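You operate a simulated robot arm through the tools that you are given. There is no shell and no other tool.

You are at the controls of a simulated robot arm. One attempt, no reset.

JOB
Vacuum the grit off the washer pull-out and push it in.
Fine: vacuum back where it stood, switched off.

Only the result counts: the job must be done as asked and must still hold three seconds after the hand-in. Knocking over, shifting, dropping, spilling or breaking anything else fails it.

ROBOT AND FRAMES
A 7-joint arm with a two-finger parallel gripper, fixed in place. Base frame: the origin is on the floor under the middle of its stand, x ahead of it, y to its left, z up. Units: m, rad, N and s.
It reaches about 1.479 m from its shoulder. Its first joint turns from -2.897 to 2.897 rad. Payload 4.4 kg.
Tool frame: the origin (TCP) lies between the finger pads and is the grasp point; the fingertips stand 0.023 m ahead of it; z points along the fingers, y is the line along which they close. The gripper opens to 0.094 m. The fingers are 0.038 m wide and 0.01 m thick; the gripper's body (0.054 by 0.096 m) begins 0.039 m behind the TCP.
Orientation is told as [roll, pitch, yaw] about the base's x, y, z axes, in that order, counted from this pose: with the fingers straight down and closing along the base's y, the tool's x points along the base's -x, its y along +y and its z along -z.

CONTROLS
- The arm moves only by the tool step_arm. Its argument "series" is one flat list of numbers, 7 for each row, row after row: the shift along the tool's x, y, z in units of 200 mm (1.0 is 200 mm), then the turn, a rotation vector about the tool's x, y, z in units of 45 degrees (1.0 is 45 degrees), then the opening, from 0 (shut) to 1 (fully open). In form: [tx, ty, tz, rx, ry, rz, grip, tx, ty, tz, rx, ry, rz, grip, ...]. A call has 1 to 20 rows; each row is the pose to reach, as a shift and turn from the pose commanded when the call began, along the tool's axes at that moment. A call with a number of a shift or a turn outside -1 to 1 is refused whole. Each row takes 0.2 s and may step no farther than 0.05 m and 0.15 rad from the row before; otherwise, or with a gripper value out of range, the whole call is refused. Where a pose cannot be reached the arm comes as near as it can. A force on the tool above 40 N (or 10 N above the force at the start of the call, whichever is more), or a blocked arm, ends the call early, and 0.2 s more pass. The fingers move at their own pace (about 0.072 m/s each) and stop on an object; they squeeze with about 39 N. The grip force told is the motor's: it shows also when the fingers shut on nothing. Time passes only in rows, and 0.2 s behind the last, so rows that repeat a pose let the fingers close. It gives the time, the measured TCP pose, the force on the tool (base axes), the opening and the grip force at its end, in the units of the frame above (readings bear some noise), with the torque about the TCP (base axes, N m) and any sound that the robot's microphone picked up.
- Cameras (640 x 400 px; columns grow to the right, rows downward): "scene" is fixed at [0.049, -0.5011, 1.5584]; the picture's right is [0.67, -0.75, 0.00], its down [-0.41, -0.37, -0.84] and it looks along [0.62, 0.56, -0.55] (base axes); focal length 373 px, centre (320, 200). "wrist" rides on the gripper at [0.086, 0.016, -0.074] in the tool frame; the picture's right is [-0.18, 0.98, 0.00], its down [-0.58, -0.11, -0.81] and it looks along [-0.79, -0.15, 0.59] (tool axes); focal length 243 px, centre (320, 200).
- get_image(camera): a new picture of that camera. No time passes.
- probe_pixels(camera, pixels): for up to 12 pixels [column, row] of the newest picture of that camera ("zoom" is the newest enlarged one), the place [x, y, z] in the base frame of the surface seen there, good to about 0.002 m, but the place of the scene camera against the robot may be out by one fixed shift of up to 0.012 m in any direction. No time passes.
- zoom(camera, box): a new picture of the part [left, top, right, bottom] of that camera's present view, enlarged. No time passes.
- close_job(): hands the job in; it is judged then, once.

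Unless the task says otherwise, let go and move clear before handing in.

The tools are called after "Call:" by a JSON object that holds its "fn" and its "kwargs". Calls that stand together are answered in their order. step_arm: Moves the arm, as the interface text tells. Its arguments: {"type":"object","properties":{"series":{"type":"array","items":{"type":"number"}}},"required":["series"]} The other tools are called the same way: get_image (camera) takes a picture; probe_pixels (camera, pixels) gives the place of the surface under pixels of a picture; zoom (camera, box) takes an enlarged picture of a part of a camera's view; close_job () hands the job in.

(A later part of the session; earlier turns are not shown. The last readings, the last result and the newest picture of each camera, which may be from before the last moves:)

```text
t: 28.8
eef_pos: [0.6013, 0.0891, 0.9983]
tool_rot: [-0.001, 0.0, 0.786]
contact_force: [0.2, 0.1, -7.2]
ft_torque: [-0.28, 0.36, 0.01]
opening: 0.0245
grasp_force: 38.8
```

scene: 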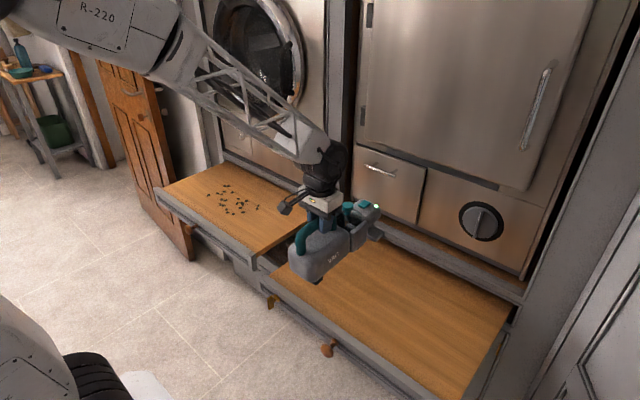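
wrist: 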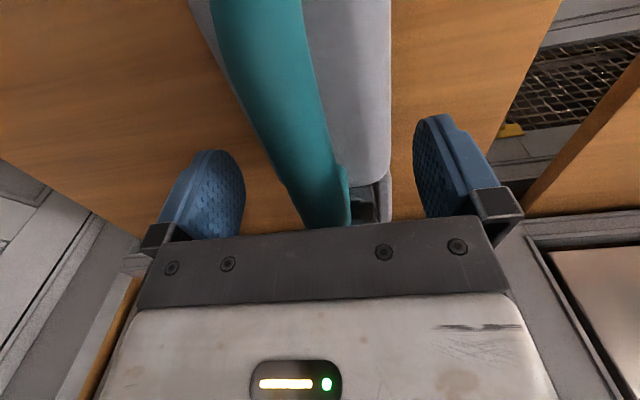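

Halfway turned and the load is unchanged. I'll complete the turn to yaw +90° and move to the start of the first lane.

Call:
{"fn": "step_arm", "kwargs": {"series": [-0.067, 0.004, 0, 0, 0, -0.1, 0, -0.134, 0.008, 0, 0, 0, -0.2, 0, -0.2, 0.012, 0, 0, 0, -0.3, 0, -0.267, 0.016, 0, 0, 0, -0.4, 0, -0.334, 0.02, 0, 0, 0, -0.5, 0, -0.4, 0.024, 0, 0, 0, -0.6, 0, -0.468, 0.027, 0, 0, 0, -0.7, 0, -0.534, 0.031, 0, 0, 0, -0.8, 0, -0.6, 0.035, 0, 0, 0, -0.9, 0, -0.668, 0.039, 0, 0, 0, -1.0, 0]}}

Call:
{"fn": "get_image", "kwargs": {"camera": "scene"}}

Call:
{"fn": "get_image", "kwargs": {"camera": "wrist"}}

```text
t: 31.0
eef_pos: [0.6904, 0.1905, 0.9989]
tool_rot: [-0.001, 0.001, 1.572]
contact_force: [-0.1, 0.0, -6.9]
ft_torque: [-0.4, 0.0, 0.04]
opening: 0.0243
grasp_force: 38.6
```

```text
taken
```

scene: 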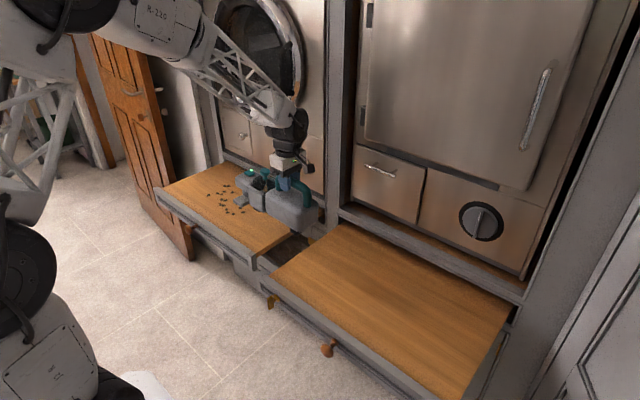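

```text
taken
```

wrist: 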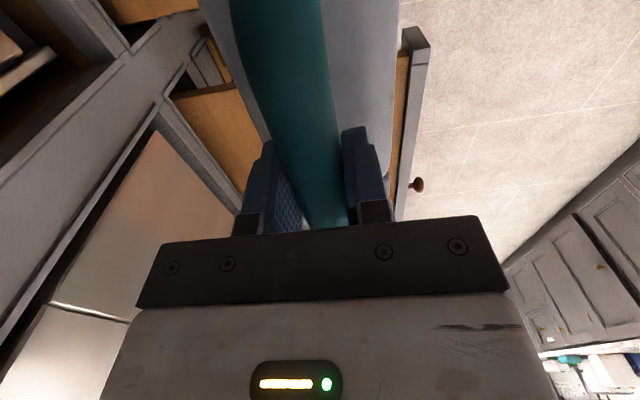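

The vacuum now points +y, with its mouth near y≈0.39, just short of the grit. I'll lower it to hover about 8 mm above the washer board.

Call:
{"fn": "step_arm", "kwargs": {"series": [0, 0, 0.12, 0, 0, 0, 0, 0, 0, 0.24, 0, 0, 0, 0, 0, 0, 0.36, 0, 0, 0, 0, 0, 0, 0.44, 0, 0, 0, 0, 0, 0, 0.49, 0, 0, 0, 0, 0, 0, 0.49, 0, 0, 0, 0]}}

Call:
{"fn": "zoom", "kwargs": {"camera": "scene", "box": [150, 120, 340, 270]}}

```text
t: 32.4
eef_pos: [0.6907, 0.1887, 0.9006]
tool_rot: [-0.001, 0.0, 1.571]
contact_force: [0.1, -0.2, -7.6]
ft_torque: [-0.37, 0.01, -0.02]
opening: 0.0246
grasp_force: 39.3
```

```text
2.67 times, centred on (245, 195) of scene
```

zoom: 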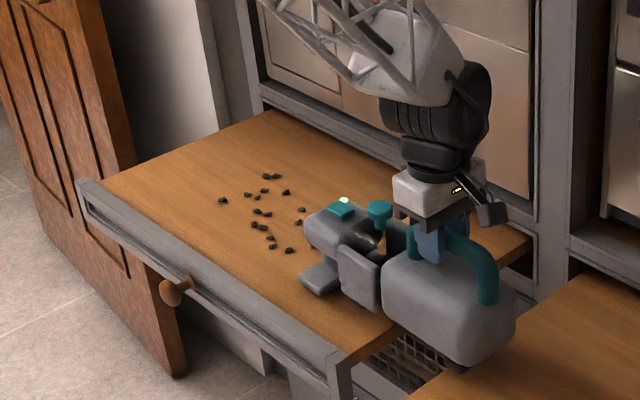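

The foot hovers just right of the grit. I'll make a first slow sweep of 10 cm along +y and see whether the grit is taken up.

Call:
{"fn": "step_arm", "kwargs": {"series": [-0.1, 0, 0, 0, 0, 0, 0, -0.2, 0, 0, 0, 0, 0, 0, -0.3, 0, 0, 0, 0, 0, 0, -0.4, 0, 0, 0, 0, 0, 0, -0.5, 0, 0, 0, 0, 0, 0]}}

Call:
{"fn": "zoom", "kwargs": {"camera": "scene", "box": [150, 120, 340, 270]}}

```text
t: 33.6
eef_pos: [0.6908, 0.2894, 0.9012]
tool_rot: [0.001, 0.0, 1.568]
contact_force: [-0.6, 0.5, -6.4]
ft_torque: [-0.42, -0.02, 0.01]
opening: 0.0246
grasp_force: 39.3
```

```text
2.67 times, centred on (245, 195) of scene
```

zoom: 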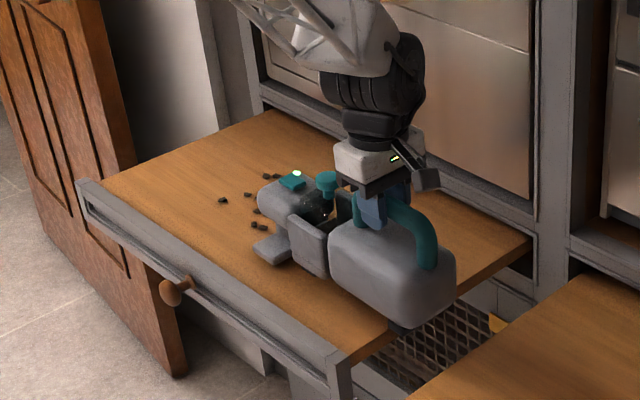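

The nozzle is now over the first grit. I'll look closer for what remains around the foot and in the cup.

Call:
{"fn": "zoom", "kwargs": {"camera": "scene", "box": [205, 160, 275, 215]}}

```text
7.27 times, centred on (240, 188) of scene
```

zoom: 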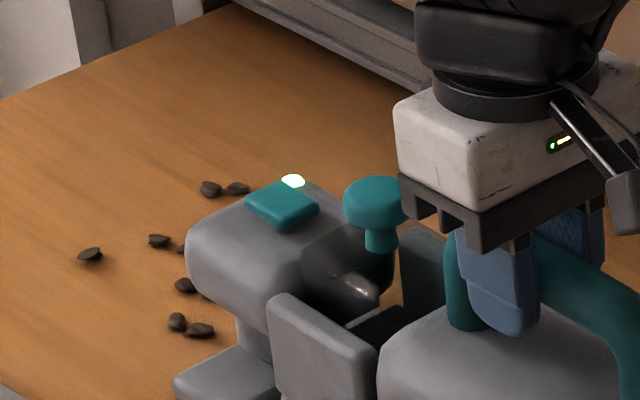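

I can't tell yet what was taken, so I'll continue the lane to the far end of the grit.

Call:
{"fn": "step_arm", "kwargs": {"series": [-0.1, 0, 0, 0, 0, 0, 0, -0.2, 0, 0, 0, 0, 0, 0, -0.3, 0, 0, 0, 0, 0, 0, -0.4, 0, 0, 0, 0, 0, 0, -0.5, 0, 0, 0, 0, 0, 0, -0.6, 0, 0, 0, 0, 0, 0, -0.7, 0, 0, 0, 0, 0, 0, -0.8, 0, 0, 0, 0, 0, 0, -0.9, 0, 0, 0, 0, 0, 0, -1.0, 0, 0, 0, 0, 0, 0]}}

Call:
{"fn": "zoom", "kwargs": {"camera": "scene", "box": [150, 120, 340, 270]}}

```text
t: 35.8
eef_pos: [0.6907, 0.4899, 0.9019]
tool_rot: [-0.001, -0.003, 1.569]
contact_force: [0.1, 0.6, -7.5]
ft_torque: [-0.4, 0.02, 0.0]
opening: 0.0244
grasp_force: 39.7
```

```text
2.67 times, centred on (245, 195) of scene
```

zoom: 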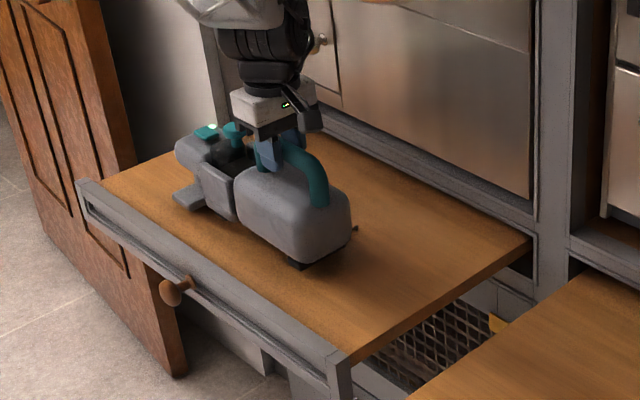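

The near lane looks cleared behind the vacuum, with one bit seen at zoom (355,228). I'll step the nozzle inward to x≈0.735 and sweep back.

Call:
{"fn": "step_arm", "kwargs": {"series": [-0.1, 0, 0, 0, 0, 0, 0, -0.1, -0.1, 0, 0, 0, 0, 0, -0.1, -0.225, 0, 0, 0, 0, 0, 0, -0.225, 0, 0, 0, 0, 0, 0.1, -0.225, 0, 0, 0, 0, 0, 0.2, -0.225, 0, 0, 0, 0, 0, 0.3, -0.225, 0, 0, 0, 0, 0, 0.4, -0.225, 0, 0, 0, 0, 0, 0.5, -0.225, 0, 0, 0, 0, 0, 0.6, -0.225, 0, 0, 0, 0, 0, 0.7, -0.225, 0, 0, 0, 0, 0, 0.8, -0.225, 0, 0, 0, 0, 0, 0.9, -0.225, 0, 0, 0, 0, 0, 1.0, -0.225, 0, 0, 0, 0, 0]}}

Call:
{"fn": "zoom", "kwargs": {"camera": "scene", "box": [150, 120, 340, 270]}}

```text
t: 38.8
eef_pos: [0.7349, 0.2895, 0.8999]
tool_rot: [0.0, 0.0, 1.571]
contact_force: [1.1, 0.5, -7.4]
ft_torque: [-0.41, 0.01, -0.02]
opening: 0.0245
grasp_force: 39.3
```

```text
2.67 times, centred on (245, 195) of scene
```

zoom: 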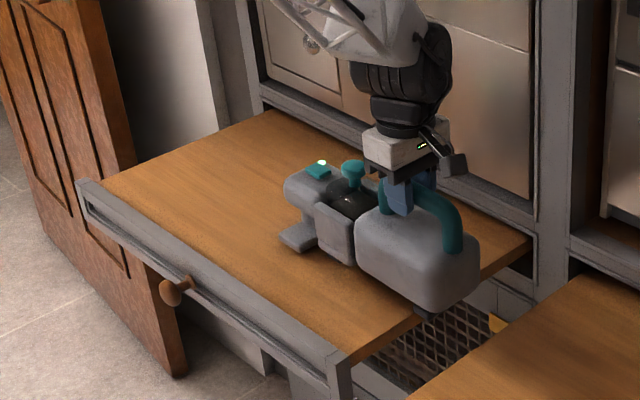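

The left part of the board is now clean, so the suction works at this height. I'll finish this lane and then shift to x≈0.775 for a third lane.

Call:
{"fn": "step_arm", "kwargs": {"series": [0.1, 0, 0, 0, 0, 0, 0, 0.2, 0, 0, 0, 0, 0, 0, 0.3, 0, 0, 0, 0, 0, 0, 0.4, 0, 0, 0, 0, 0, 0, 0.4, -0.1, 0, 0, 0, 0, 0, 0.4, -0.2, 0, 0, 0, 0, 0, 0.3, -0.2, 0, 0, 0, 0, 0, 0.2, -0.2, 0, 0, 0, 0, 0, 0.1, -0.2, 0, 0, 0, 0, 0, 0, -0.2, 0, 0, 0, 0, 0, -0.1, -0.2, 0, 0, 0, 0, 0, -0.2, -0.2, 0, 0, 0, 0, 0, -0.3, -0.2, 0, 0, 0, 0, 0, -0.4, -0.2, 0, 0, 0, 0, 0, -0.5, -0.2, 0, 0, 0, 0, 0, -0.6, -0.2, 0, 0, 0, 0, 0, -0.7, -0.2, 0, 0, 0, 0, 0, -0.8, -0.2, 0, 0, 0, 0, 0, -0.9, -0.2, 0, 0, 0, 0, 0, -1.0, -0.2, 0, 0, 0, 0, 0]}}

Call:
{"fn": "zoom", "kwargs": {"camera": "scene", "box": [150, 120, 340, 270]}}

```text
t: 43.0
eef_pos: [0.7736, 0.489, 0.902]
tool_rot: [0.0, -0.001, 1.571]
contact_force: [-0.2, 0.2, -6.9]
ft_torque: [-0.41, 0.0, 0.0]
opening: 0.0246
grasp_force: 38.4
```

```text
2.67 times, centred on (245, 195) of scene
```

zoom: 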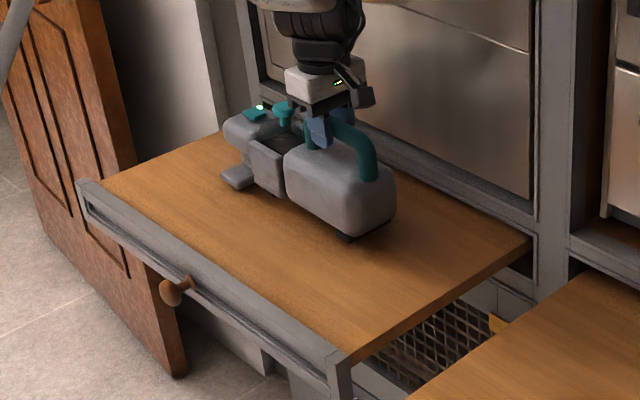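

The visible board is clean. I'll push 3 cm further, then lift the vacuum straight up and back so I can inspect the whole board.

Call:
{"fn": "step_arm", "kwargs": {"series": [-0.1, 0, 0, 0, 0, 0, 0, -0.15, 0, 0, 0, 0, 0, 0, -0.15, 0, 0, 0, 0, 0, 0, -0.1, 0.1, -0.1, 0, 0, 0, 0, 0, 0.2, -0.2, 0, 0, 0, 0, 0.15, 0.25, -0.3, 0, 0, 0, 0, 0.3, 0.3, -0.4, 0, 0, 0, 0, 0.45, 0.35, -0.5, 0, 0, 0, 0, 0.6, 0.4, -0.55, 0, 0, 0, 0, 0.75, 0.42, -0.55, 0, 0, 0, 0, 0.9, 0.42, -0.55, 0, 0, 0, 0, 1.0, 0.42, -0.55, 0, 0, 0, 0]}}

Call:
{"fn": "zoom", "kwargs": {"camera": "scene", "box": [150, 120, 340, 270]}}

```text
t: 45.6
eef_pos: [0.6895, 0.2907, 1.0125]
tool_rot: [0.001, 0.0, 1.571]
contact_force: [0.1, -0.5, -7.9]
ft_torque: [-0.4, 0.01, -0.01]
opening: 0.0247
grasp_force: 38.8
```

```text
2.67 times, centred on (245, 195) of scene
```

zoom: 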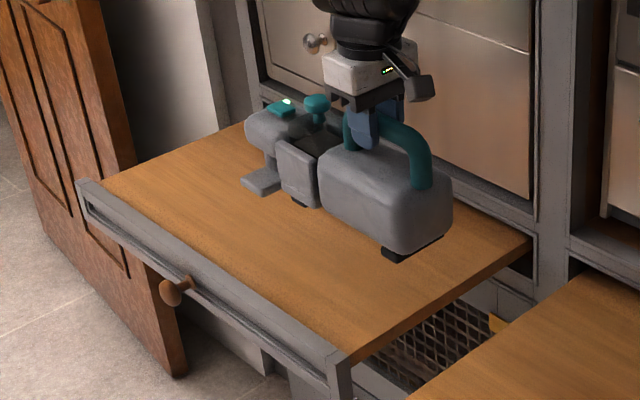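

Everything visible is clean, but the vacuum still hides part of the far corner. I'll carry it back toward its place while turning, then check the board fully.

Call:
{"fn": "step_arm", "kwargs": {"series": [0.095, 0.045, 0, 0, 0, 0.1, 0, 0.19, 0.09, 0, 0, 0, 0.2, 0, 0.285, 0.135, 0, 0, 0, 0.3, 0, 0.38, 0.18, 0, 0, 0, 0.4, 0, 0.475, 0.225, 0, 0, 0, 0.5, 0, 0.57, 0.27, 0, 0, 0, 0.6, 0, 0.665, 0.315, 0, 0, 0, 0.7, 0, 0.76, 0.36, 0, 0, 0, 0.8, 0, 0.855, 0.405, 0, 0, 0, 0.9, 0, 0.95, 0.45, 0, 0, 0, 1.0, 0]}}

Call:
{"fn": "get_image", "kwargs": {"camera": "scene"}}

Call:
{"fn": "zoom", "kwargs": {"camera": "scene", "box": [150, 140, 340, 270]}}

```text
t: 47.8
eef_pos: [0.5982, 0.0991, 1.0131]
tool_rot: [-0.001, 0.0, 0.783]
contact_force: [0.4, 0.1, -8.1]
ft_torque: [-0.29, 0.28, -0.02]
opening: 0.0247
grasp_force: 38.9
```

```text
taken
```

scene: 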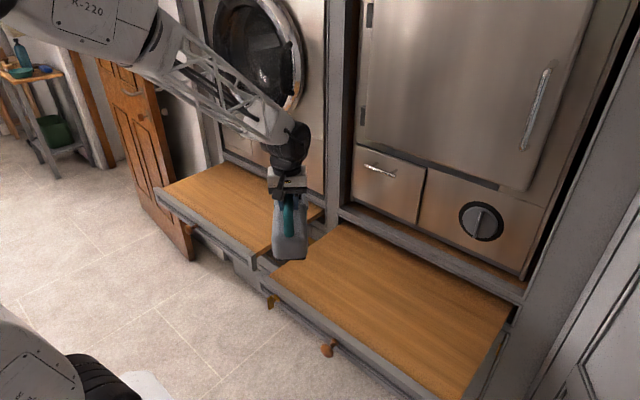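

```text
3.08 times, centred on (245, 205) of scene
```

zoom: 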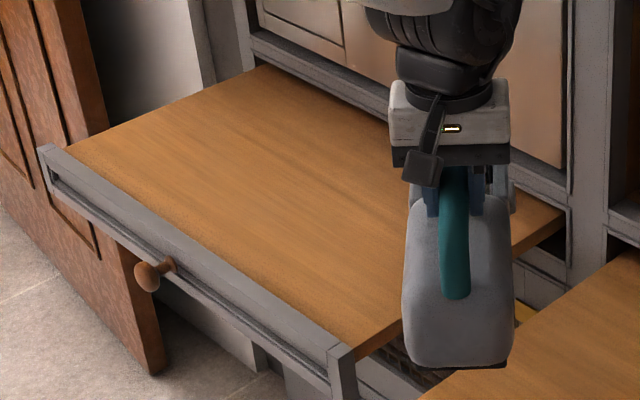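

The washer board is clean in this view. I'll finish turning the vacuum to its original heading (yaw +0.042) and bring it above its place.

Call:
{"fn": "step_arm", "kwargs": {"series": [0.038, -0.039, 0, 0, 0, 0.0946, 0, 0.076, -0.078, 0, 0, 0, 0.1893, 0, 0.113, -0.118, 0, 0, 0, 0.284, 0, 0.151, -0.157, 0, 0, 0, 0.3786, 0, 0.189, -0.196, 0, 0, 0, 0.4732, 0, 0.227, -0.235, 0, 0, 0, 0.5679, 0, 0.265, -0.275, 0, 0, 0, 0.6625, 0, 0.302, -0.314, 0, 0, 0, 0.7572, 0, 0.34, -0.353, 0, 0, 0, 0.8518, 0, 0.378, -0.392, 0, 0, 0, 0.9465, 0, 0.378, -0.392, 0, 0, 0, 0.9465, 0]}}

Call:
{"fn": "get_image", "kwargs": {"camera": "scene"}}

Call:
{"fn": "zoom", "kwargs": {"camera": "scene", "box": [150, 140, 340, 270]}}

```text
t: 50.2
eef_pos: [0.603, -0.0096, 1.0105]
tool_rot: [0.001, 0.001, 0.039]
contact_force: [0.0, -0.3, -7.5]
ft_torque: [-0.04, 0.41, -0.02]
opening: 0.0245
grasp_force: 39.3
```

```text
taken
```

scene: 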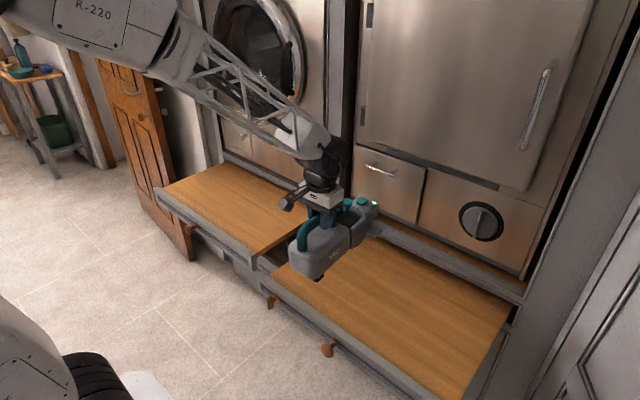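

```text
3.08 times, centred on (245, 205) of scene
```

zoom: 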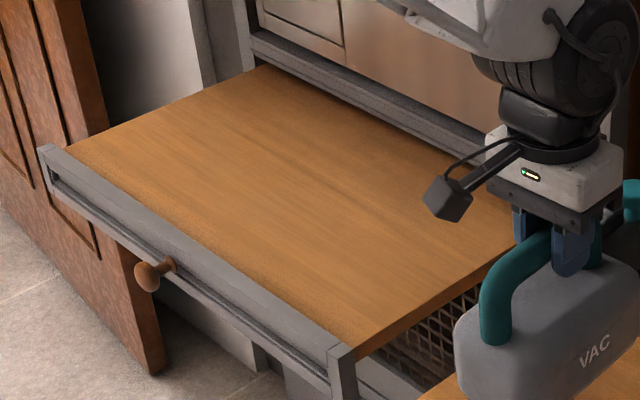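

The whole washer board is clean. I'll now lower the vacuum to about 2 cm above its place and check alignment against the earlier picture.

Call:
{"fn": "step_arm", "kwargs": {"series": [-0.06, -0.003, 0.12, 0, 0, 0, 0, -0.12, -0.006, 0.24, 0, 0, 0, 0, -0.17, -0.009, 0.36, 0, 0, 0, 0, -0.17, -0.009, 0.46, 0, 0, 0, 0, -0.17, -0.009, 0.54, 0, 0, 0, 0, -0.17, -0.009, 0.58, 0, 0, 0, 0, -0.17, -0.009, 0.58, 0, 0, 0, 0]}}

Call:
{"fn": "zoom", "kwargs": {"camera": "scene", "box": [290, 180, 420, 310]}}

```text
t: 51.8
eef_pos: [0.6364, -0.0079, 0.8955]
tool_rot: [0.0, 0.0, 0.042]
contact_force: [-0.2, 0.4, -7.6]
ft_torque: [-0.02, 0.42, 0.03]
opening: 0.0245
grasp_force: 38.9
```

```text
3.08 times, centred on (355, 245) of scene
```

zoom: 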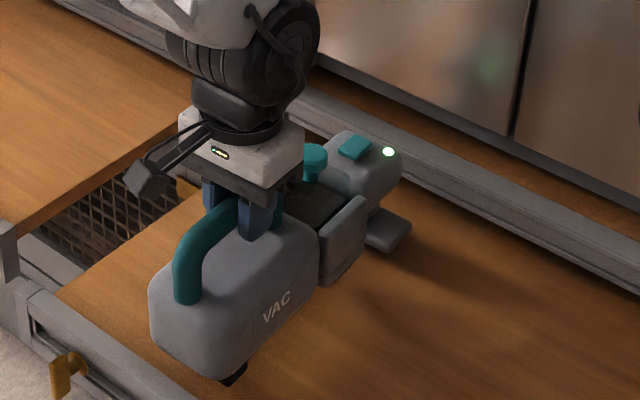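

The lamp is at (388,151) and the lettering at (277,305), about 4 mm short in x and 2 mm off in y of the original once lowered. I'll correct that and lower it gently until it stands.

Call:
{"fn": "step_arm", "kwargs": {"series": [-0.02, -0.011, 0.03, 0, 0, -0.015, 0, -0.02, -0.011, 0.055, 0, 0, -0.015, 0, -0.02, -0.011, 0.075, 0, 0, -0.015, 0, -0.02, -0.011, 0.085, 0, 0, -0.015, 0, -0.02, -0.011, 0.092, 0, 0, -0.015, 0, -0.02, -0.011, 0.092, 0, 0, -0.015, 0]}}

Call:
{"fn": "zoom", "kwargs": {"camera": "scene", "box": [290, 180, 420, 310]}}

```text
t: 53.2
eef_pos: [0.6405, -0.0108, 0.8773]
tool_rot: [0.0, -0.002, 0.053]
contact_force: [-2.3, -0.3, 4.4]
ft_torque: [0.07, -1.36, 0.01]
opening: 0.0244
grasp_force: 39.3
```

```text
3.08 times, centred on (355, 245) of scene
```

zoom: 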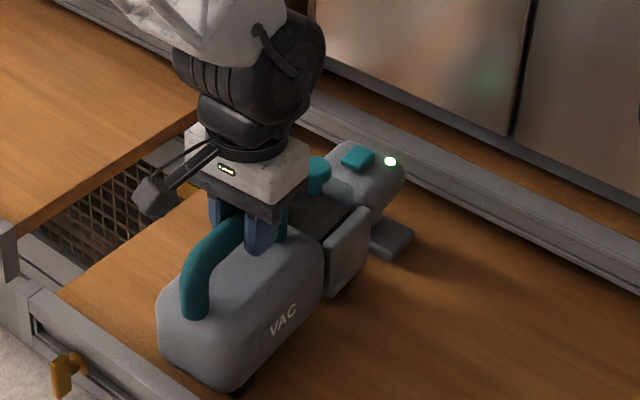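

The nose has touched (force +4.4 N, torque −1.36), so it is almost standing. I'll compare the pad and foot with the original picture using the same zoom box as at the start.

Call:
{"fn": "zoom", "kwargs": {"camera": "scene", "box": [335, 220, 395, 280]}}

Call:
{"fn": "zoom", "kwargs": {"camera": "scene", "box": [290, 215, 400, 315]}}

```text
6.67 times, centred on (365, 250) of scene
```

zoom: 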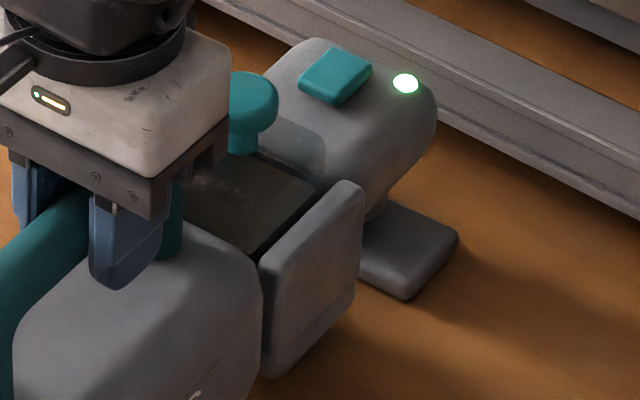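

```text
4.00 times, centred on (345, 265) of scene
```

zoom: 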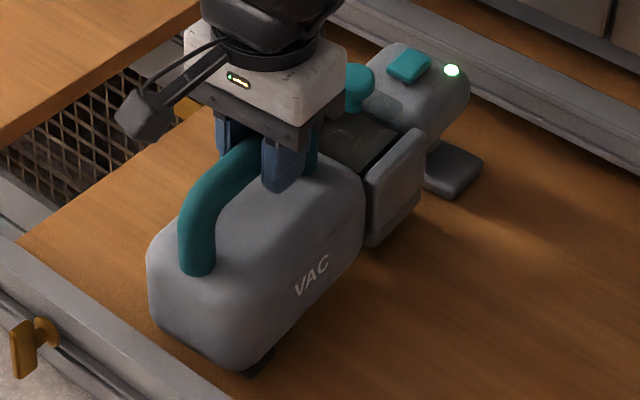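

The pad and foot sit about 3–4 mm too far forward compared with the original pixels (pad left corner 298,95 then, 298,88 now). I'll lift a few millimetres, move back 4 mm and set it down again.

Call:
{"fn": "step_arm", "kwargs": {"series": [0, 0, -0.02, 0, 0, 0, 0, 0.01, -0.005, -0.025, 0, 0, 0, 0, 0.02, -0.008, -0.025, 0, 0, 0, 0, 0.02, -0.008, -0.012, 0, 0, 0, 0, 0.02, -0.008, -0.003, 0, 0, 0, 0, 0.02, -0.008, 0.0, 0, 0, 0, 0]}}

Call:
{"fn": "zoom", "kwargs": {"camera": "scene", "box": [335, 220, 395, 280]}}

Call:
{"fn": "zoom", "kwargs": {"camera": "scene", "box": [290, 215, 400, 315]}}

```text
t: 54.6
eef_pos: [0.6371, -0.0135, 0.8767]
tool_rot: [0.0, -0.002, 0.051]
contact_force: [-3.5, 0.7, 2.1]
ft_torque: [0.11, -0.79, 0.12]
opening: 0.0246
grasp_force: 39.5
```

```text
6.67 times, centred on (365, 250) of scene
```

zoom: 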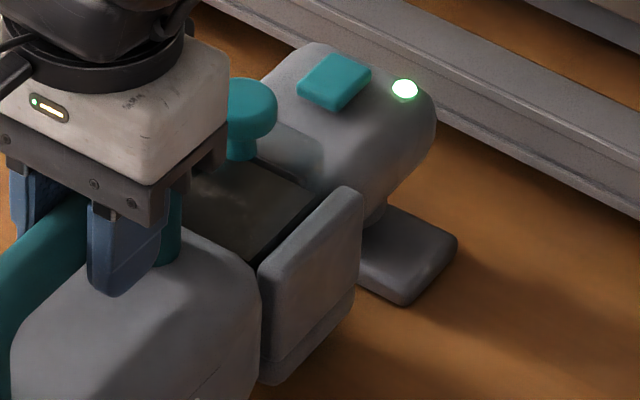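

```text
4.00 times, centred on (345, 265) of scene
```

zoom: 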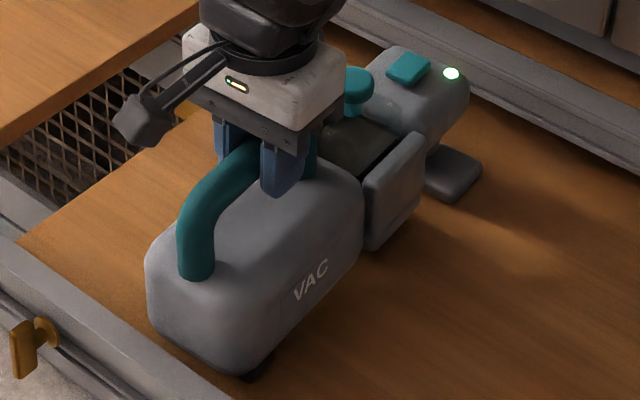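

It now matches the original pixels within about 1 mm. I'll open the fingers to let it stand and hold still.

Call:
{"fn": "step_arm", "kwargs": {"series": [0, 0, 0, 0, 0, 0, 0.3, 0, 0, 0, 0, 0, 0, 0.6, 0, 0, 0, 0, 0, 0, 1, 0, 0, 0, 0, 0, 0, 1, 0, 0, 0, 0, 0, 0, 1]}}

Call:
{"fn": "zoom", "kwargs": {"camera": "scene", "box": [335, 220, 395, 280]}}

Call:
{"fn": "zoom", "kwargs": {"camera": "scene", "box": [290, 215, 400, 315]}}

Call:
{"fn": "get_image", "kwargs": {"camera": "wrist"}}

```text
t: 55.8
eef_pos: [0.637, -0.0135, 0.8763]
tool_rot: [-0.001, 0.001, 0.051]
contact_force: [0.0, -0.1, 0.7]
ft_torque: [0.0, 0.03, -0.03]
opening: 0.0938
grasp_force: 0.0
```

```text
6.67 times, centred on (365, 250) of scene
```

zoom: 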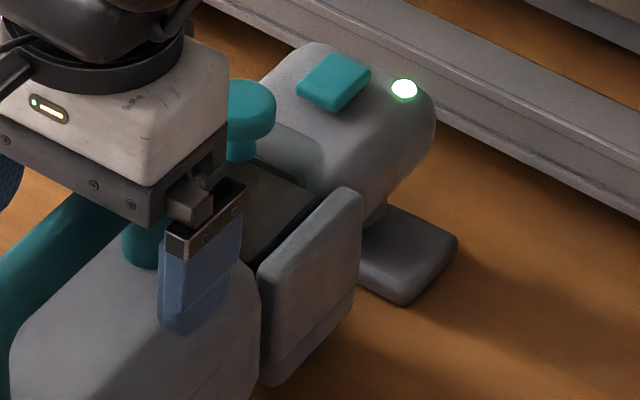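

```text
4.00 times, centred on (345, 265) of scene
```

zoom: 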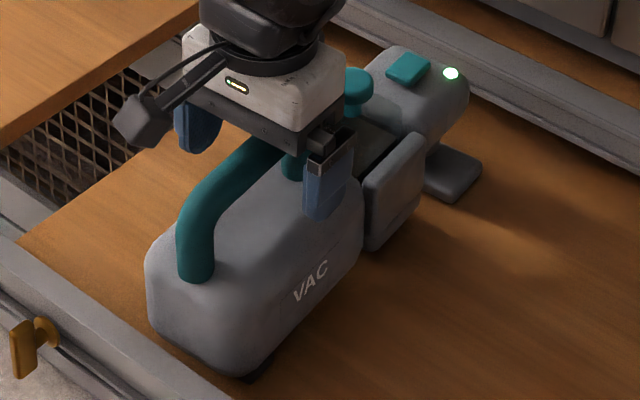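

```text
taken
```

wrist: 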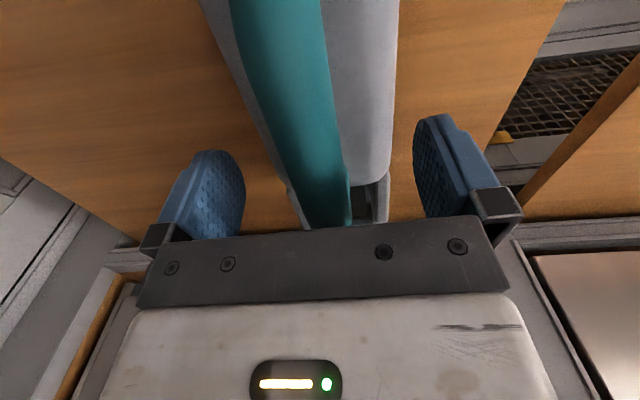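

The vacuum stands where it was, and the lamp is still on. I'll rise straight up clear of the handle.

Call:
{"fn": "step_arm", "kwargs": {"series": [0, 0, -0.1, 0, 0, 0, 1, 0, 0, -0.25, 0, 0, 0, 1, 0, 0, -0.45, 0, 0, 0, 1, 0, 0, -0.65, 0, 0, 0, 1, 0, 0, -0.75, 0, 0, 0, 1]}}

Call:
{"fn": "step_arm", "kwargs": {"series": [-0.08, 0, 0, 0, 0, 0.1667, 0.5, -0.16, 0, 0, 0, 0, 0.3333, 0, -0.25, 0, 0, 0, 0, 0.5, 0, -0.33, 0, 0, 0, 0, 0.6667, 0, -0.42, 0, 0, 0, 0, 0.8333, 0, -0.5, 0, 0, 0, 0, 1.0, 0]}}

Call:
{"fn": "zoom", "kwargs": {"camera": "scene", "box": [290, 180, 420, 310]}}

```text
t: 57.0
eef_pos: [0.6378, -0.0151, 1.0266]
tool_rot: [-0.001, 0.0, 0.052]
contact_force: [1.0, 0.1, -1.0]
ft_torque: [-0.01, 0.03, -0.04]
opening: 0.0936
grasp_force: 0.0
```

```text
t: 58.4
eef_pos: [0.7359, -0.0084, 1.0264]
tool_rot: [0.001, -0.001, -0.734]
contact_force: [-0.2, 0.3, -0.4]
ft_torque: [0.0, -0.01, -0.03]
opening: 0.0001
grasp_force: 39.4
```

```text
3.08 times, centred on (355, 245) of scene
```

zoom: 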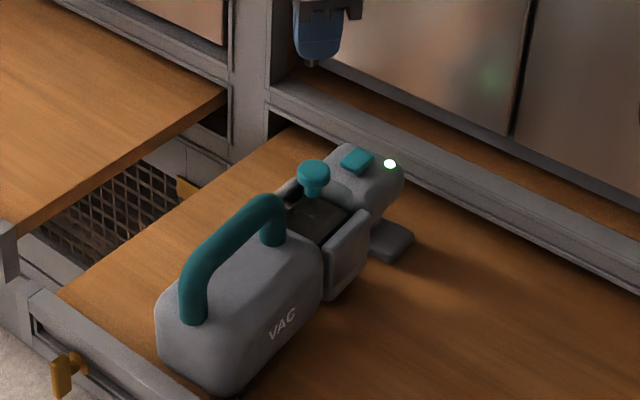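

The vacuum matches its original picture (lamp 390,164; lettering 283,322). I'll finish turning the gripper and move above the pad.

Call:
{"fn": "step_arm", "kwargs": {"series": [-0.051, 0.052, 0.05, 0, 0, 0.1667, 0, -0.103, 0.104, 0.12, 0, 0, 0.3333, 0, -0.154, 0.156, 0.22, 0, 0, 0.5, 0, -0.205, 0.208, 0.34, 0, 0, 0.6667, 0, -0.257, 0.26, 0.46, 0, 0, 0.8333, 0, -0.308, 0.3125, 0.56, 0, 0, 1.0, 0, -0.308, 0.3125, 0.63, 0, 0, 1.06, 0]}}

Call:
{"fn": "get_image", "kwargs": {"camera": "wrist"}}

```text
refused: 1.06 is not a number from -1 to 1
```

```text
taken
```

wrist: 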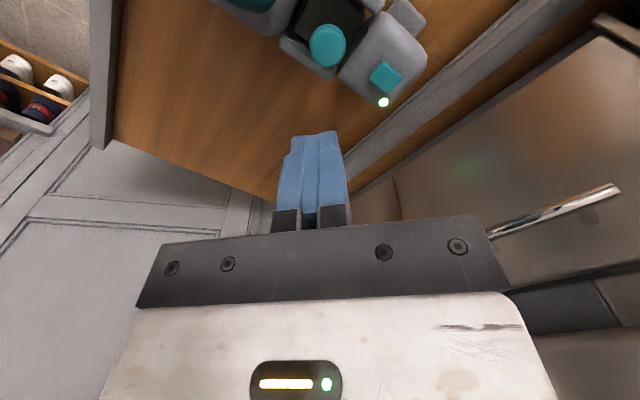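

The call was refused because the last turn value was over 1. I'll resend it with the turn kept at 1.0.

Call:
{"fn": "step_arm", "kwargs": {"series": [-0.051, 0.052, 0.05, 0, 0, 0.1667, 0, -0.103, 0.104, 0.12, 0, 0, 0.3333, 0, -0.154, 0.156, 0.22, 0, 0, 0.5, 0, -0.205, 0.208, 0.34, 0, 0, 0.6667, 0, -0.257, 0.26, 0.46, 0, 0, 0.8333, 0, -0.308, 0.3125, 0.56, 0, 0, 1.0, 0, -0.308, 0.3125, 0.63, 0, 0, 1.0, 0]}}

Call:
{"fn": "get_image", "kwargs": {"camera": "wrist"}}

Call:
{"fn": "probe_pixels", "kwargs": {"camera": "wrist", "pixels": [[322, 102], [310, 95], [335, 95], [310, 110], [335, 110]]}}

```text
t: 60.0
eef_pos: [0.8247, -0.0054, 0.9]
tool_rot: [0.001, -0.001, -1.52]
contact_force: [0.7, 0.0, 0.3]
ft_torque: [-0.06, -0.01, -0.01]
opening: 0.0
grasp_force: 39.1
```

```text
taken
```

wrist: 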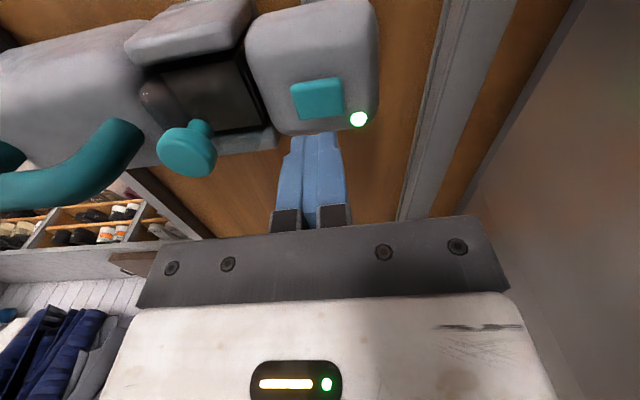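

```text
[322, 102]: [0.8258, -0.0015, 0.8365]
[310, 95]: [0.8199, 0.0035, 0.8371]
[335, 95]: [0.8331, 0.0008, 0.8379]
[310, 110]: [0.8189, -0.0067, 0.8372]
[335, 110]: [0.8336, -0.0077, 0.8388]
```

The pad centre is at about (0.824, −0.001, 0.837), right under the closed fingertips. I'll press it as deep as last time (to TCP z≈0.8515).

Call:
{"fn": "step_arm", "kwargs": {"series": [0, 0, 0.06, 0, 0, 0, 0, 0, 0, 0.12, 0, 0, 0, 0, 0, 0, 0.17, 0, 0, 0, 0, 0, 0, 0.2, 0, 0, 0, 0, 0, 0, 0.215, 0, 0, 0, 0, 0, 0, 0.225, 0, 0, 0, 0, 0, 0, 0.235, 0, 0, 0, 0, 0, 0, 0.241, 0, 0, 0, 0, 0, 0, 0.246, 0, 0, 0, 0]}}

Call:
{"fn": "get_image", "kwargs": {"camera": "wrist"}}

```text
t: 62.0
eef_pos: [0.8255, -0.0031, 0.8533]
tool_rot: [0.002, 0.002, -1.518]
contact_force: [-2.3, -1.8, 13.3]
ft_torque: [-0.05, 0.03, 0.05]
opening: 0.0
grasp_force: 39.4
```

```text
taken
```

wrist: 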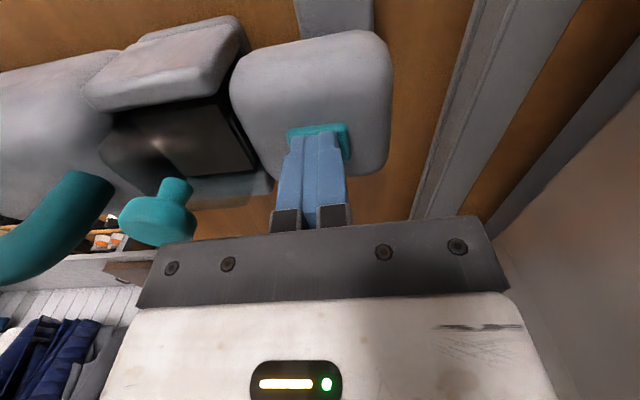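

The lamp is out while pressed, so it has switched off. I'll lift off the pad and confirm it stays off.

Call:
{"fn": "step_arm", "kwargs": {"series": [0, 0, -0.05, 0, 0, 0, 0, 0, 0, -0.15, 0, 0, 0, 0, 0, 0, -0.35, 0, 0, 0, 0, 0, 0, -0.55, 0, 0, 0, 0, 0, 0, -0.75, 0, 0, 0, 0, 0, 0, -0.95, 0, 0, 0, 0]}}

Call:
{"fn": "zoom", "kwargs": {"camera": "scene", "box": [290, 180, 420, 310]}}

Call:
{"fn": "get_image", "kwargs": {"camera": "wrist"}}

```text
t: 63.4
eef_pos: [0.8241, -0.004, 1.0427]
tool_rot: [0.001, 0.001, -1.519]
contact_force: [-0.1, 1.2, -0.1]
ft_torque: [0.02, -0.01, 0.01]
opening: 0.0003
grasp_force: 38.9
```

```text
3.08 times, centred on (355, 245) of scene
```

zoom: 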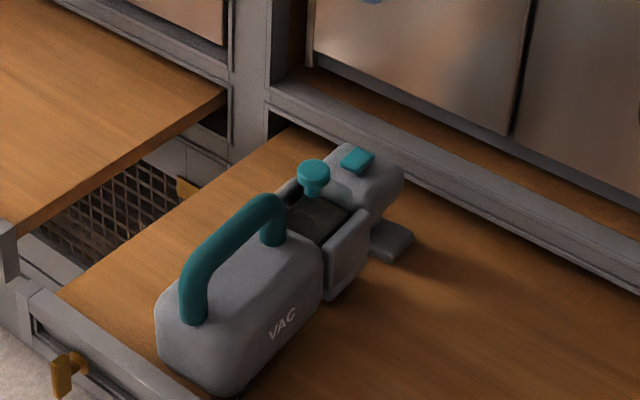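

```text
taken
```

wrist: 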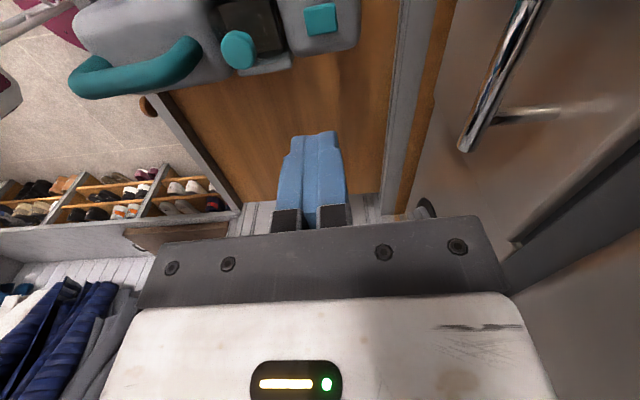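

The vacuum is off (no lamp at 390,164) and standing in place. Next is pushing the washer pull-out in, so I'll study its front panel and what lies below it.

Call:
{"fn": "get_image", "kwargs": {"camera": "scene"}}

Call:
{"fn": "zoom", "kwargs": {"camera": "scene", "box": [140, 170, 300, 300]}}

Call:
{"fn": "probe_pixels", "kwargs": {"camera": "zoom", "pixels": [[200, 235], [260, 290], [330, 340], [355, 370], [350, 300], [420, 350], [170, 235], [210, 180], [195, 172], [290, 250], [240, 240], [60, 110]]}}

```text
taken
```

scene: 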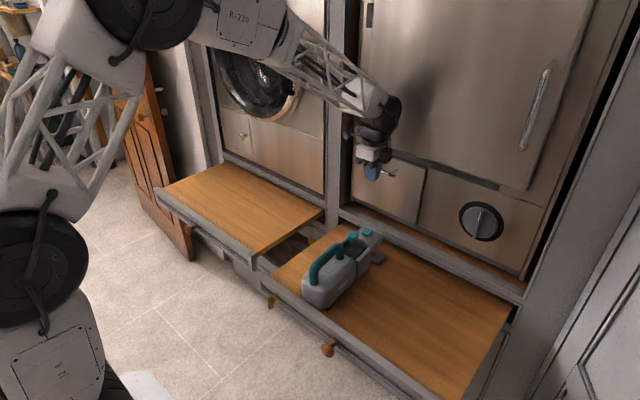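

```text
3.08 times, centred on (220, 235) of scene
```

zoom: 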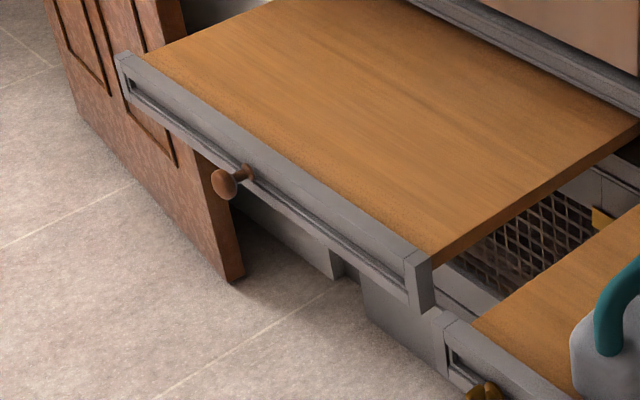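

```text
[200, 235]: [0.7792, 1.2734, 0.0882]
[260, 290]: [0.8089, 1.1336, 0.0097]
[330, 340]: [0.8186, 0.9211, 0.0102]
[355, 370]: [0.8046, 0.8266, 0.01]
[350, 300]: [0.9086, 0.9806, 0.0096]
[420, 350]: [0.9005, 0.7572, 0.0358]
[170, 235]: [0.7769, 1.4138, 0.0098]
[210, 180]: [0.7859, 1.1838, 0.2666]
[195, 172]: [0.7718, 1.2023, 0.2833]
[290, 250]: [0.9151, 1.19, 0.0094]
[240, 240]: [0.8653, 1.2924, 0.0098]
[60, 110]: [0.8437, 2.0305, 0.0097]
```

Below the pull-out it is open down to the floor until x≈0.9. I'll probe the front panel's outer face around the knob.

Call:
{"fn": "probe_pixels", "kwargs": {"camera": "zoom", "pixels": [[190, 150], [215, 150], [280, 195], [275, 215], [275, 222], [330, 225], [330, 245], [330, 260], [225, 185], [235, 175], [250, 178], [420, 290]]}}

Call:
{"fn": "zoom", "kwargs": {"camera": "scene", "box": [170, 195, 260, 260]}}

```text
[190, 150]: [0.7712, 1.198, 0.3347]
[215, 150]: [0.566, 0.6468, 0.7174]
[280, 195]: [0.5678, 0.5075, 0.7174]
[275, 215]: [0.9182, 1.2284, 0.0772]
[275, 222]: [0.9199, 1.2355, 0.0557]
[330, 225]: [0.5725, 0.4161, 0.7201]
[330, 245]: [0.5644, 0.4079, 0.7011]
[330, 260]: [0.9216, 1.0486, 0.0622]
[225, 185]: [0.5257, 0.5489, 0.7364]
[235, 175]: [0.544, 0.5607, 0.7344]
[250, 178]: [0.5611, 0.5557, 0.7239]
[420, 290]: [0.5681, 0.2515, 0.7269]
```

```text
6.15 times, centred on (215, 228) of scene
```

zoom: 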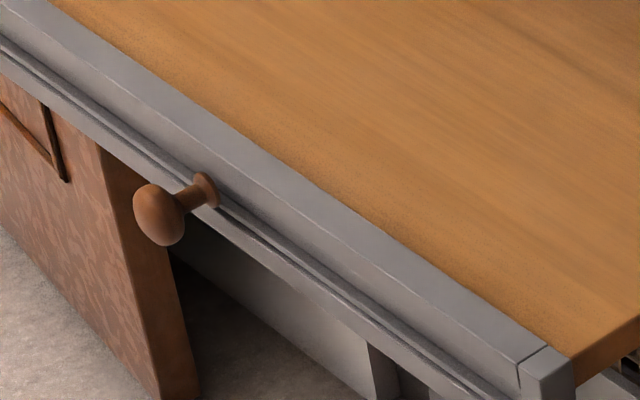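

The panel's outer face is at x≈0.565 between z≈0.69 and 0.753, with the knob in the middle at y≈0.56. I'll push on the face with the open fingers straddling the knob, tool tilted forward so nothing hits the washer; first I'll move away from the vacuum.

Call:
{"fn": "step_arm", "kwargs": {"series": [0.114, -0.137, 0, 0, 0, -0.143, 0, 0.229, -0.274, 0, 0, 0, -0.286, 0, 0.343, -0.411, 0, 0, 0, -0.429, 0, 0.457, -0.549, 0, 0, 0, -0.571, 0, 0.571, -0.686, 0, 0, 0, -0.714, 0, 0.686, -0.823, 0, 0, 0, -0.857, 0, 0.8, -0.96, 0, 0, 0, -1.0, 0]}}

Call:
{"fn": "step_arm", "kwargs": {"series": [0.136, 0.002, 0, 0, 0, -0.134, 0, 0.273, 0.004, 0, 0, 0, -0.267, 0, 0.409, 0.005, 0, 0, 0, -0.401, 0, 0.546, 0.007, 0, 0, 0, -0.535, 0, 0.682, 0.009, 0, 0, 0, -0.669, 0, 0.819, 0.011, 0, 0, 0, -0.802, 0, 0.955, 0.013, 0, 0, 0, -0.936, 0]}}

```text
t: 65.0
eef_pos: [0.6234, 0.1474, 1.0415]
tool_rot: [0.0, 0.0, -0.732]
contact_force: [0.2, 0.1, 0.0]
ft_torque: [0.01, -0.03, 0.03]
opening: 0.0001
grasp_force: 39.0
```

```text
t: 66.6
eef_pos: [0.4836, 0.2753, 1.0406]
tool_rot: [0.002, 0.001, 0.004]
contact_force: [-0.3, -0.8, -0.6]
ft_torque: [0.02, -0.02, -0.02]
opening: 0.0
grasp_force: 38.8
```

At yaw 0 in front of the boards. I'll move left in front of the washer pull-out while tilting the fingers forward 45° and opening them.

Call:
{"fn": "step_arm", "kwargs": {"series": [0.046, 0.139, 0.064, 0, -0.143, 0, 1, 0.093, 0.279, 0.129, 0, -0.286, 0, 1, 0.139, 0.418, 0.193, 0, -0.429, 0, 1, 0.186, 0.557, 0.257, 0, -0.571, 0, 1, 0.232, 0.696, 0.321, 0, -0.714, 0, 1, 0.279, 0.836, 0.386, 0, -0.857, 0, 1, 0.325, 0.975, 0.45, 0, -1.0, 0, 1]}}

Call:
{"fn": "get_image", "kwargs": {"camera": "scene"}}

Call:
{"fn": "get_image", "kwargs": {"camera": "wrist"}}

```text
t: 68.2
eef_pos: [0.4194, 0.4706, 0.9504]
tool_rot: [0.004, -0.787, 0.003]
contact_force: [0.2, -0.2, -0.9]
ft_torque: [-0.02, 0.01, -0.04]
opening: 0.0939
grasp_force: 0.0
```

```text
taken
```

scene: 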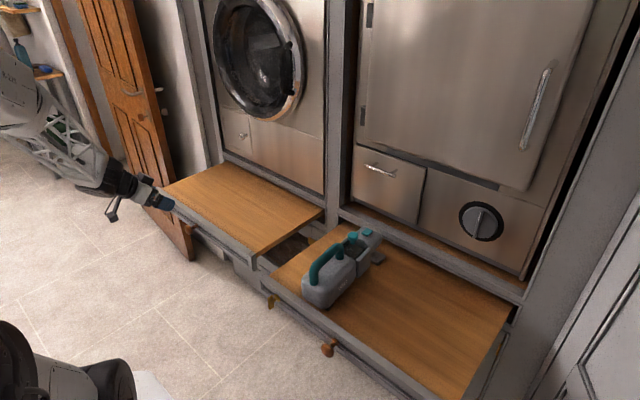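

```text
taken
```

wrist: 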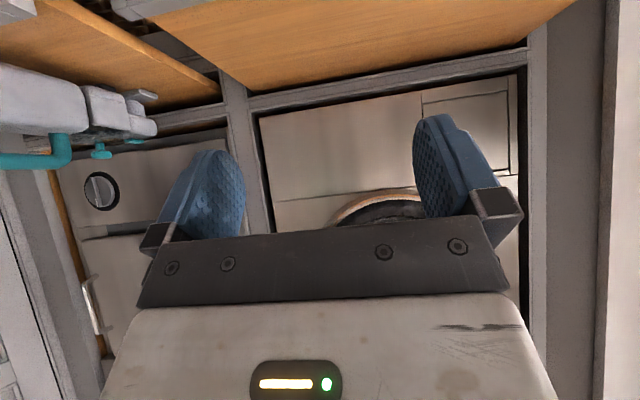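

The arm holds the 45° tilt fine. I'll descend in front of the panel, stopping short of the knob, at TCP (0.46, 0.56, 0.731).

Call:
{"fn": "step_arm", "kwargs": {"series": [0.105, 0.075, 0.152, 0, 0, 0, 1, 0.211, 0.149, 0.305, 0, 0, 0, 1, 0.316, 0.224, 0.457, 0, 0, 0, 1, 0.422, 0.298, 0.61, 0, 0, 0, 1, 0.527, 0.373, 0.762, 0, 0, 0, 1, 0.633, 0.447, 0.915, 0, 0, 0, 1]}}

Call:
{"fn": "get_image", "kwargs": {"camera": "wrist"}}

Call:
{"fn": "zoom", "kwargs": {"camera": "scene", "box": [120, 150, 280, 260]}}

```text
t: 69.6
eef_pos: [0.4592, 0.559, 0.7305]
tool_rot: [0.003, -0.787, 0.003]
contact_force: [0.0, -0.5, -0.7]
ft_torque: [-0.04, 0.01, -0.01]
opening: 0.094
grasp_force: 0.1
```

```text
taken
```

wrist: 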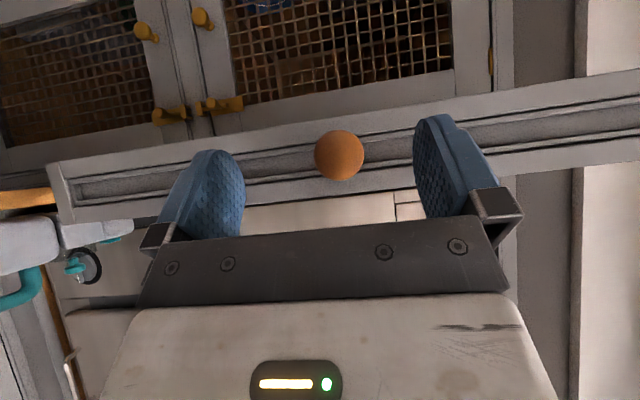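

```text
3.64 times, centred on (200, 205) of scene
```

zoom: 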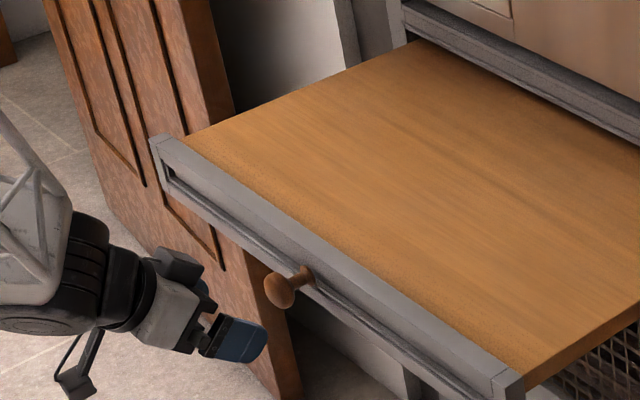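

The knob (wrist pixel 339,155) is nicely centred between the fingers, and the panel shows a recessed groove along its middle. I'll probe the panel's face and the knob for exact depth.

Call:
{"fn": "probe_pixels", "kwargs": {"camera": "wrist", "pixels": [[339, 155], [270, 140], [270, 160], [270, 178], [290, 195], [290, 130], [385, 118], [385, 135], [385, 150], [385, 165], [322, 155], [357, 155]]}}

Call:
{"fn": "probe_pixels", "kwargs": {"camera": "wrist", "pixels": [[200, 30], [225, 105], [350, 60], [205, 18], [385, 180], [400, 200], [310, 180], [370, 185], [100, 150], [600, 105], [320, 215], [300, 215]]}}

```text
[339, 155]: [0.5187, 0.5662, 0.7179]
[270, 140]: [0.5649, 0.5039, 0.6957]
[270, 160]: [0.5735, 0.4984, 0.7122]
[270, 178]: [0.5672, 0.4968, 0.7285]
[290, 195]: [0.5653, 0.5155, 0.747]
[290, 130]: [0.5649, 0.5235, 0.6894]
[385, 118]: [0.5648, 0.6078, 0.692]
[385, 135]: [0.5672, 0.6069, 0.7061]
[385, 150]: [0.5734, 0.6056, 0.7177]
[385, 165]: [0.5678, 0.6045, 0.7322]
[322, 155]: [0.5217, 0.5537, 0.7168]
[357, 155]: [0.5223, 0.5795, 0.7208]
```

```text
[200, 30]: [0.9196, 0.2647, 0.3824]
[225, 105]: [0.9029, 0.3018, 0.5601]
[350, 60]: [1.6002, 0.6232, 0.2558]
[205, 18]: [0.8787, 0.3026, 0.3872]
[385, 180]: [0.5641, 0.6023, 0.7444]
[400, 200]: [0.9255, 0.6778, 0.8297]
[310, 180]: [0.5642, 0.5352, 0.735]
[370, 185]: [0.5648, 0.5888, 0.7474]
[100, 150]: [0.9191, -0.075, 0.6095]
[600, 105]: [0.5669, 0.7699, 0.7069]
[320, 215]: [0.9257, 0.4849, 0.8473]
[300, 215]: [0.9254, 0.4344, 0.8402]
```

The face is at x≈0.565 with the knob at y≈0.566, z≈0.72. I'll tilt the tool fully level so the fingertips press flat on the panel, still short of the knob.

Call:
{"fn": "step_arm", "kwargs": {"series": [0.005, 0.005, 0.005, 0, -0.143, 0, 1, 0.01, 0.01, 0.01, 0, -0.286, 0, 1, 0.015, 0.015, 0.015, 0, -0.429, 0, 1, 0.02, 0.02, 0.02, 0, -0.571, 0, 1, 0.025, 0.025, 0.025, 0, -0.714, 0, 1, 0.03, 0.03, 0.03, 0, -0.857, 0, 1, 0.032, 0.033, 0.032, 0, -1.0, 0, 1]}}

Call:
{"fn": "get_image", "kwargs": {"camera": "wrist"}}

Call:
{"fn": "get_image", "kwargs": {"camera": "scene"}}

```text
t: 71.2
eef_pos: [0.4581, 0.5671, 0.7243]
tool_rot: [2.661, -1.567, -2.658]
contact_force: [0.0, 1.8, 0.0]
ft_torque: [0.02, 0.0, 0.01]
opening: 0.0941
grasp_force: 0.1
```

```text
taken
```

wrist: 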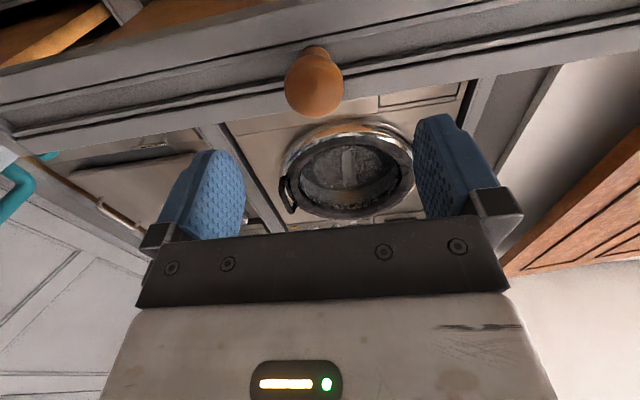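

```text
taken
```

scene: 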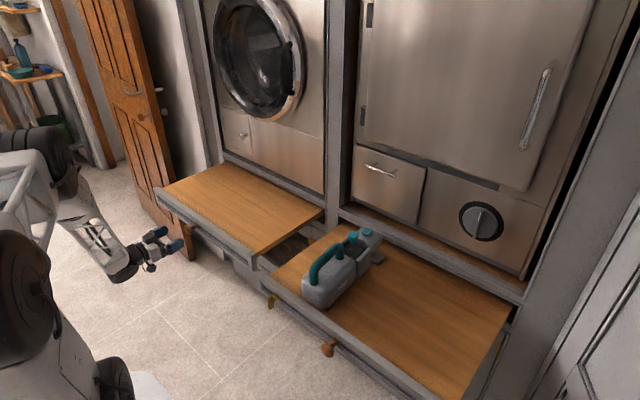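

The tool is level at z≈0.724 with the knob between the fingers. I'll advance to just before touching the panel.

Call:
{"fn": "step_arm", "kwargs": {"series": [0, 0, 0.1, 0, 0, 0, 1, 0, 0, 0.2, 0, 0, 0, 1, 0, 0, 0.3, 0, 0, 0, 1, 0, 0, 0.38, 0, 0, 0, 1]}}

Call:
{"fn": "zoom", "kwargs": {"camera": "scene", "box": [120, 150, 280, 290]}}

```text
t: 72.2
eef_pos: [0.5335, 0.566, 0.7242]
tool_rot: [2.741, -1.57, -2.736]
contact_force: [-0.8, 0.2, 1.3]
ft_torque: [0.02, -0.01, 0.0]
opening: 0.0939
grasp_force: 0.1
```

```text
2.86 times, centred on (200, 220) of scene
```

zoom: 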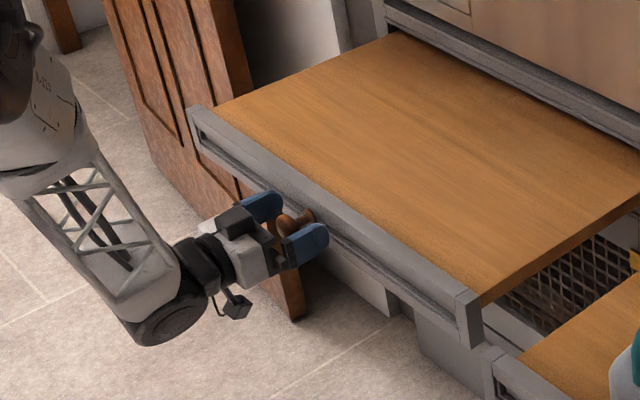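

The fingers straddle the knob just short of the panel. I'll push gently forward 5 cm and watch the force.

Call:
{"fn": "step_arm", "kwargs": {"series": [0, 0, 0.03, 0, 0, 0, 1, 0, 0, 0.06, 0, 0, 0, 1, 0, 0, 0.1, 0, 0, 0, 1, 0, 0, 0.15, 0, 0, 0, 1, 0, 0, 0.2, 0, 0, 0, 1, 0, 0, 0.25, 0, 0, 0, 1]}}

Call:
{"fn": "get_image", "kwargs": {"camera": "scene"}}

```text
t: 73.6
eef_pos: [0.5846, 0.5658, 0.7222]
tool_rot: [3.015, -1.572, -3.015]
contact_force: [-1.1, 0.0, -0.3]
ft_torque: [0.02, 0.01, -0.02]
opening: 0.0941
grasp_force: 0.0
```

```text
taken
```

scene: 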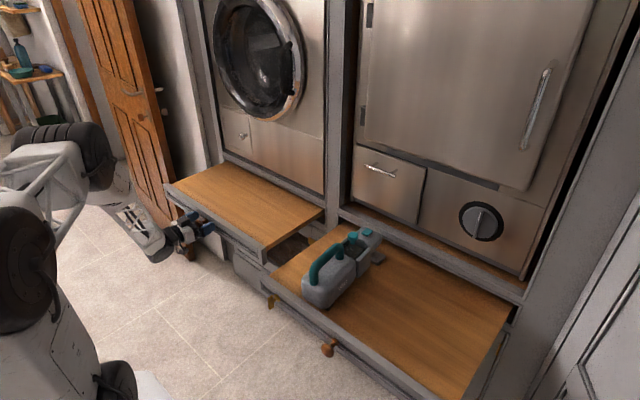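

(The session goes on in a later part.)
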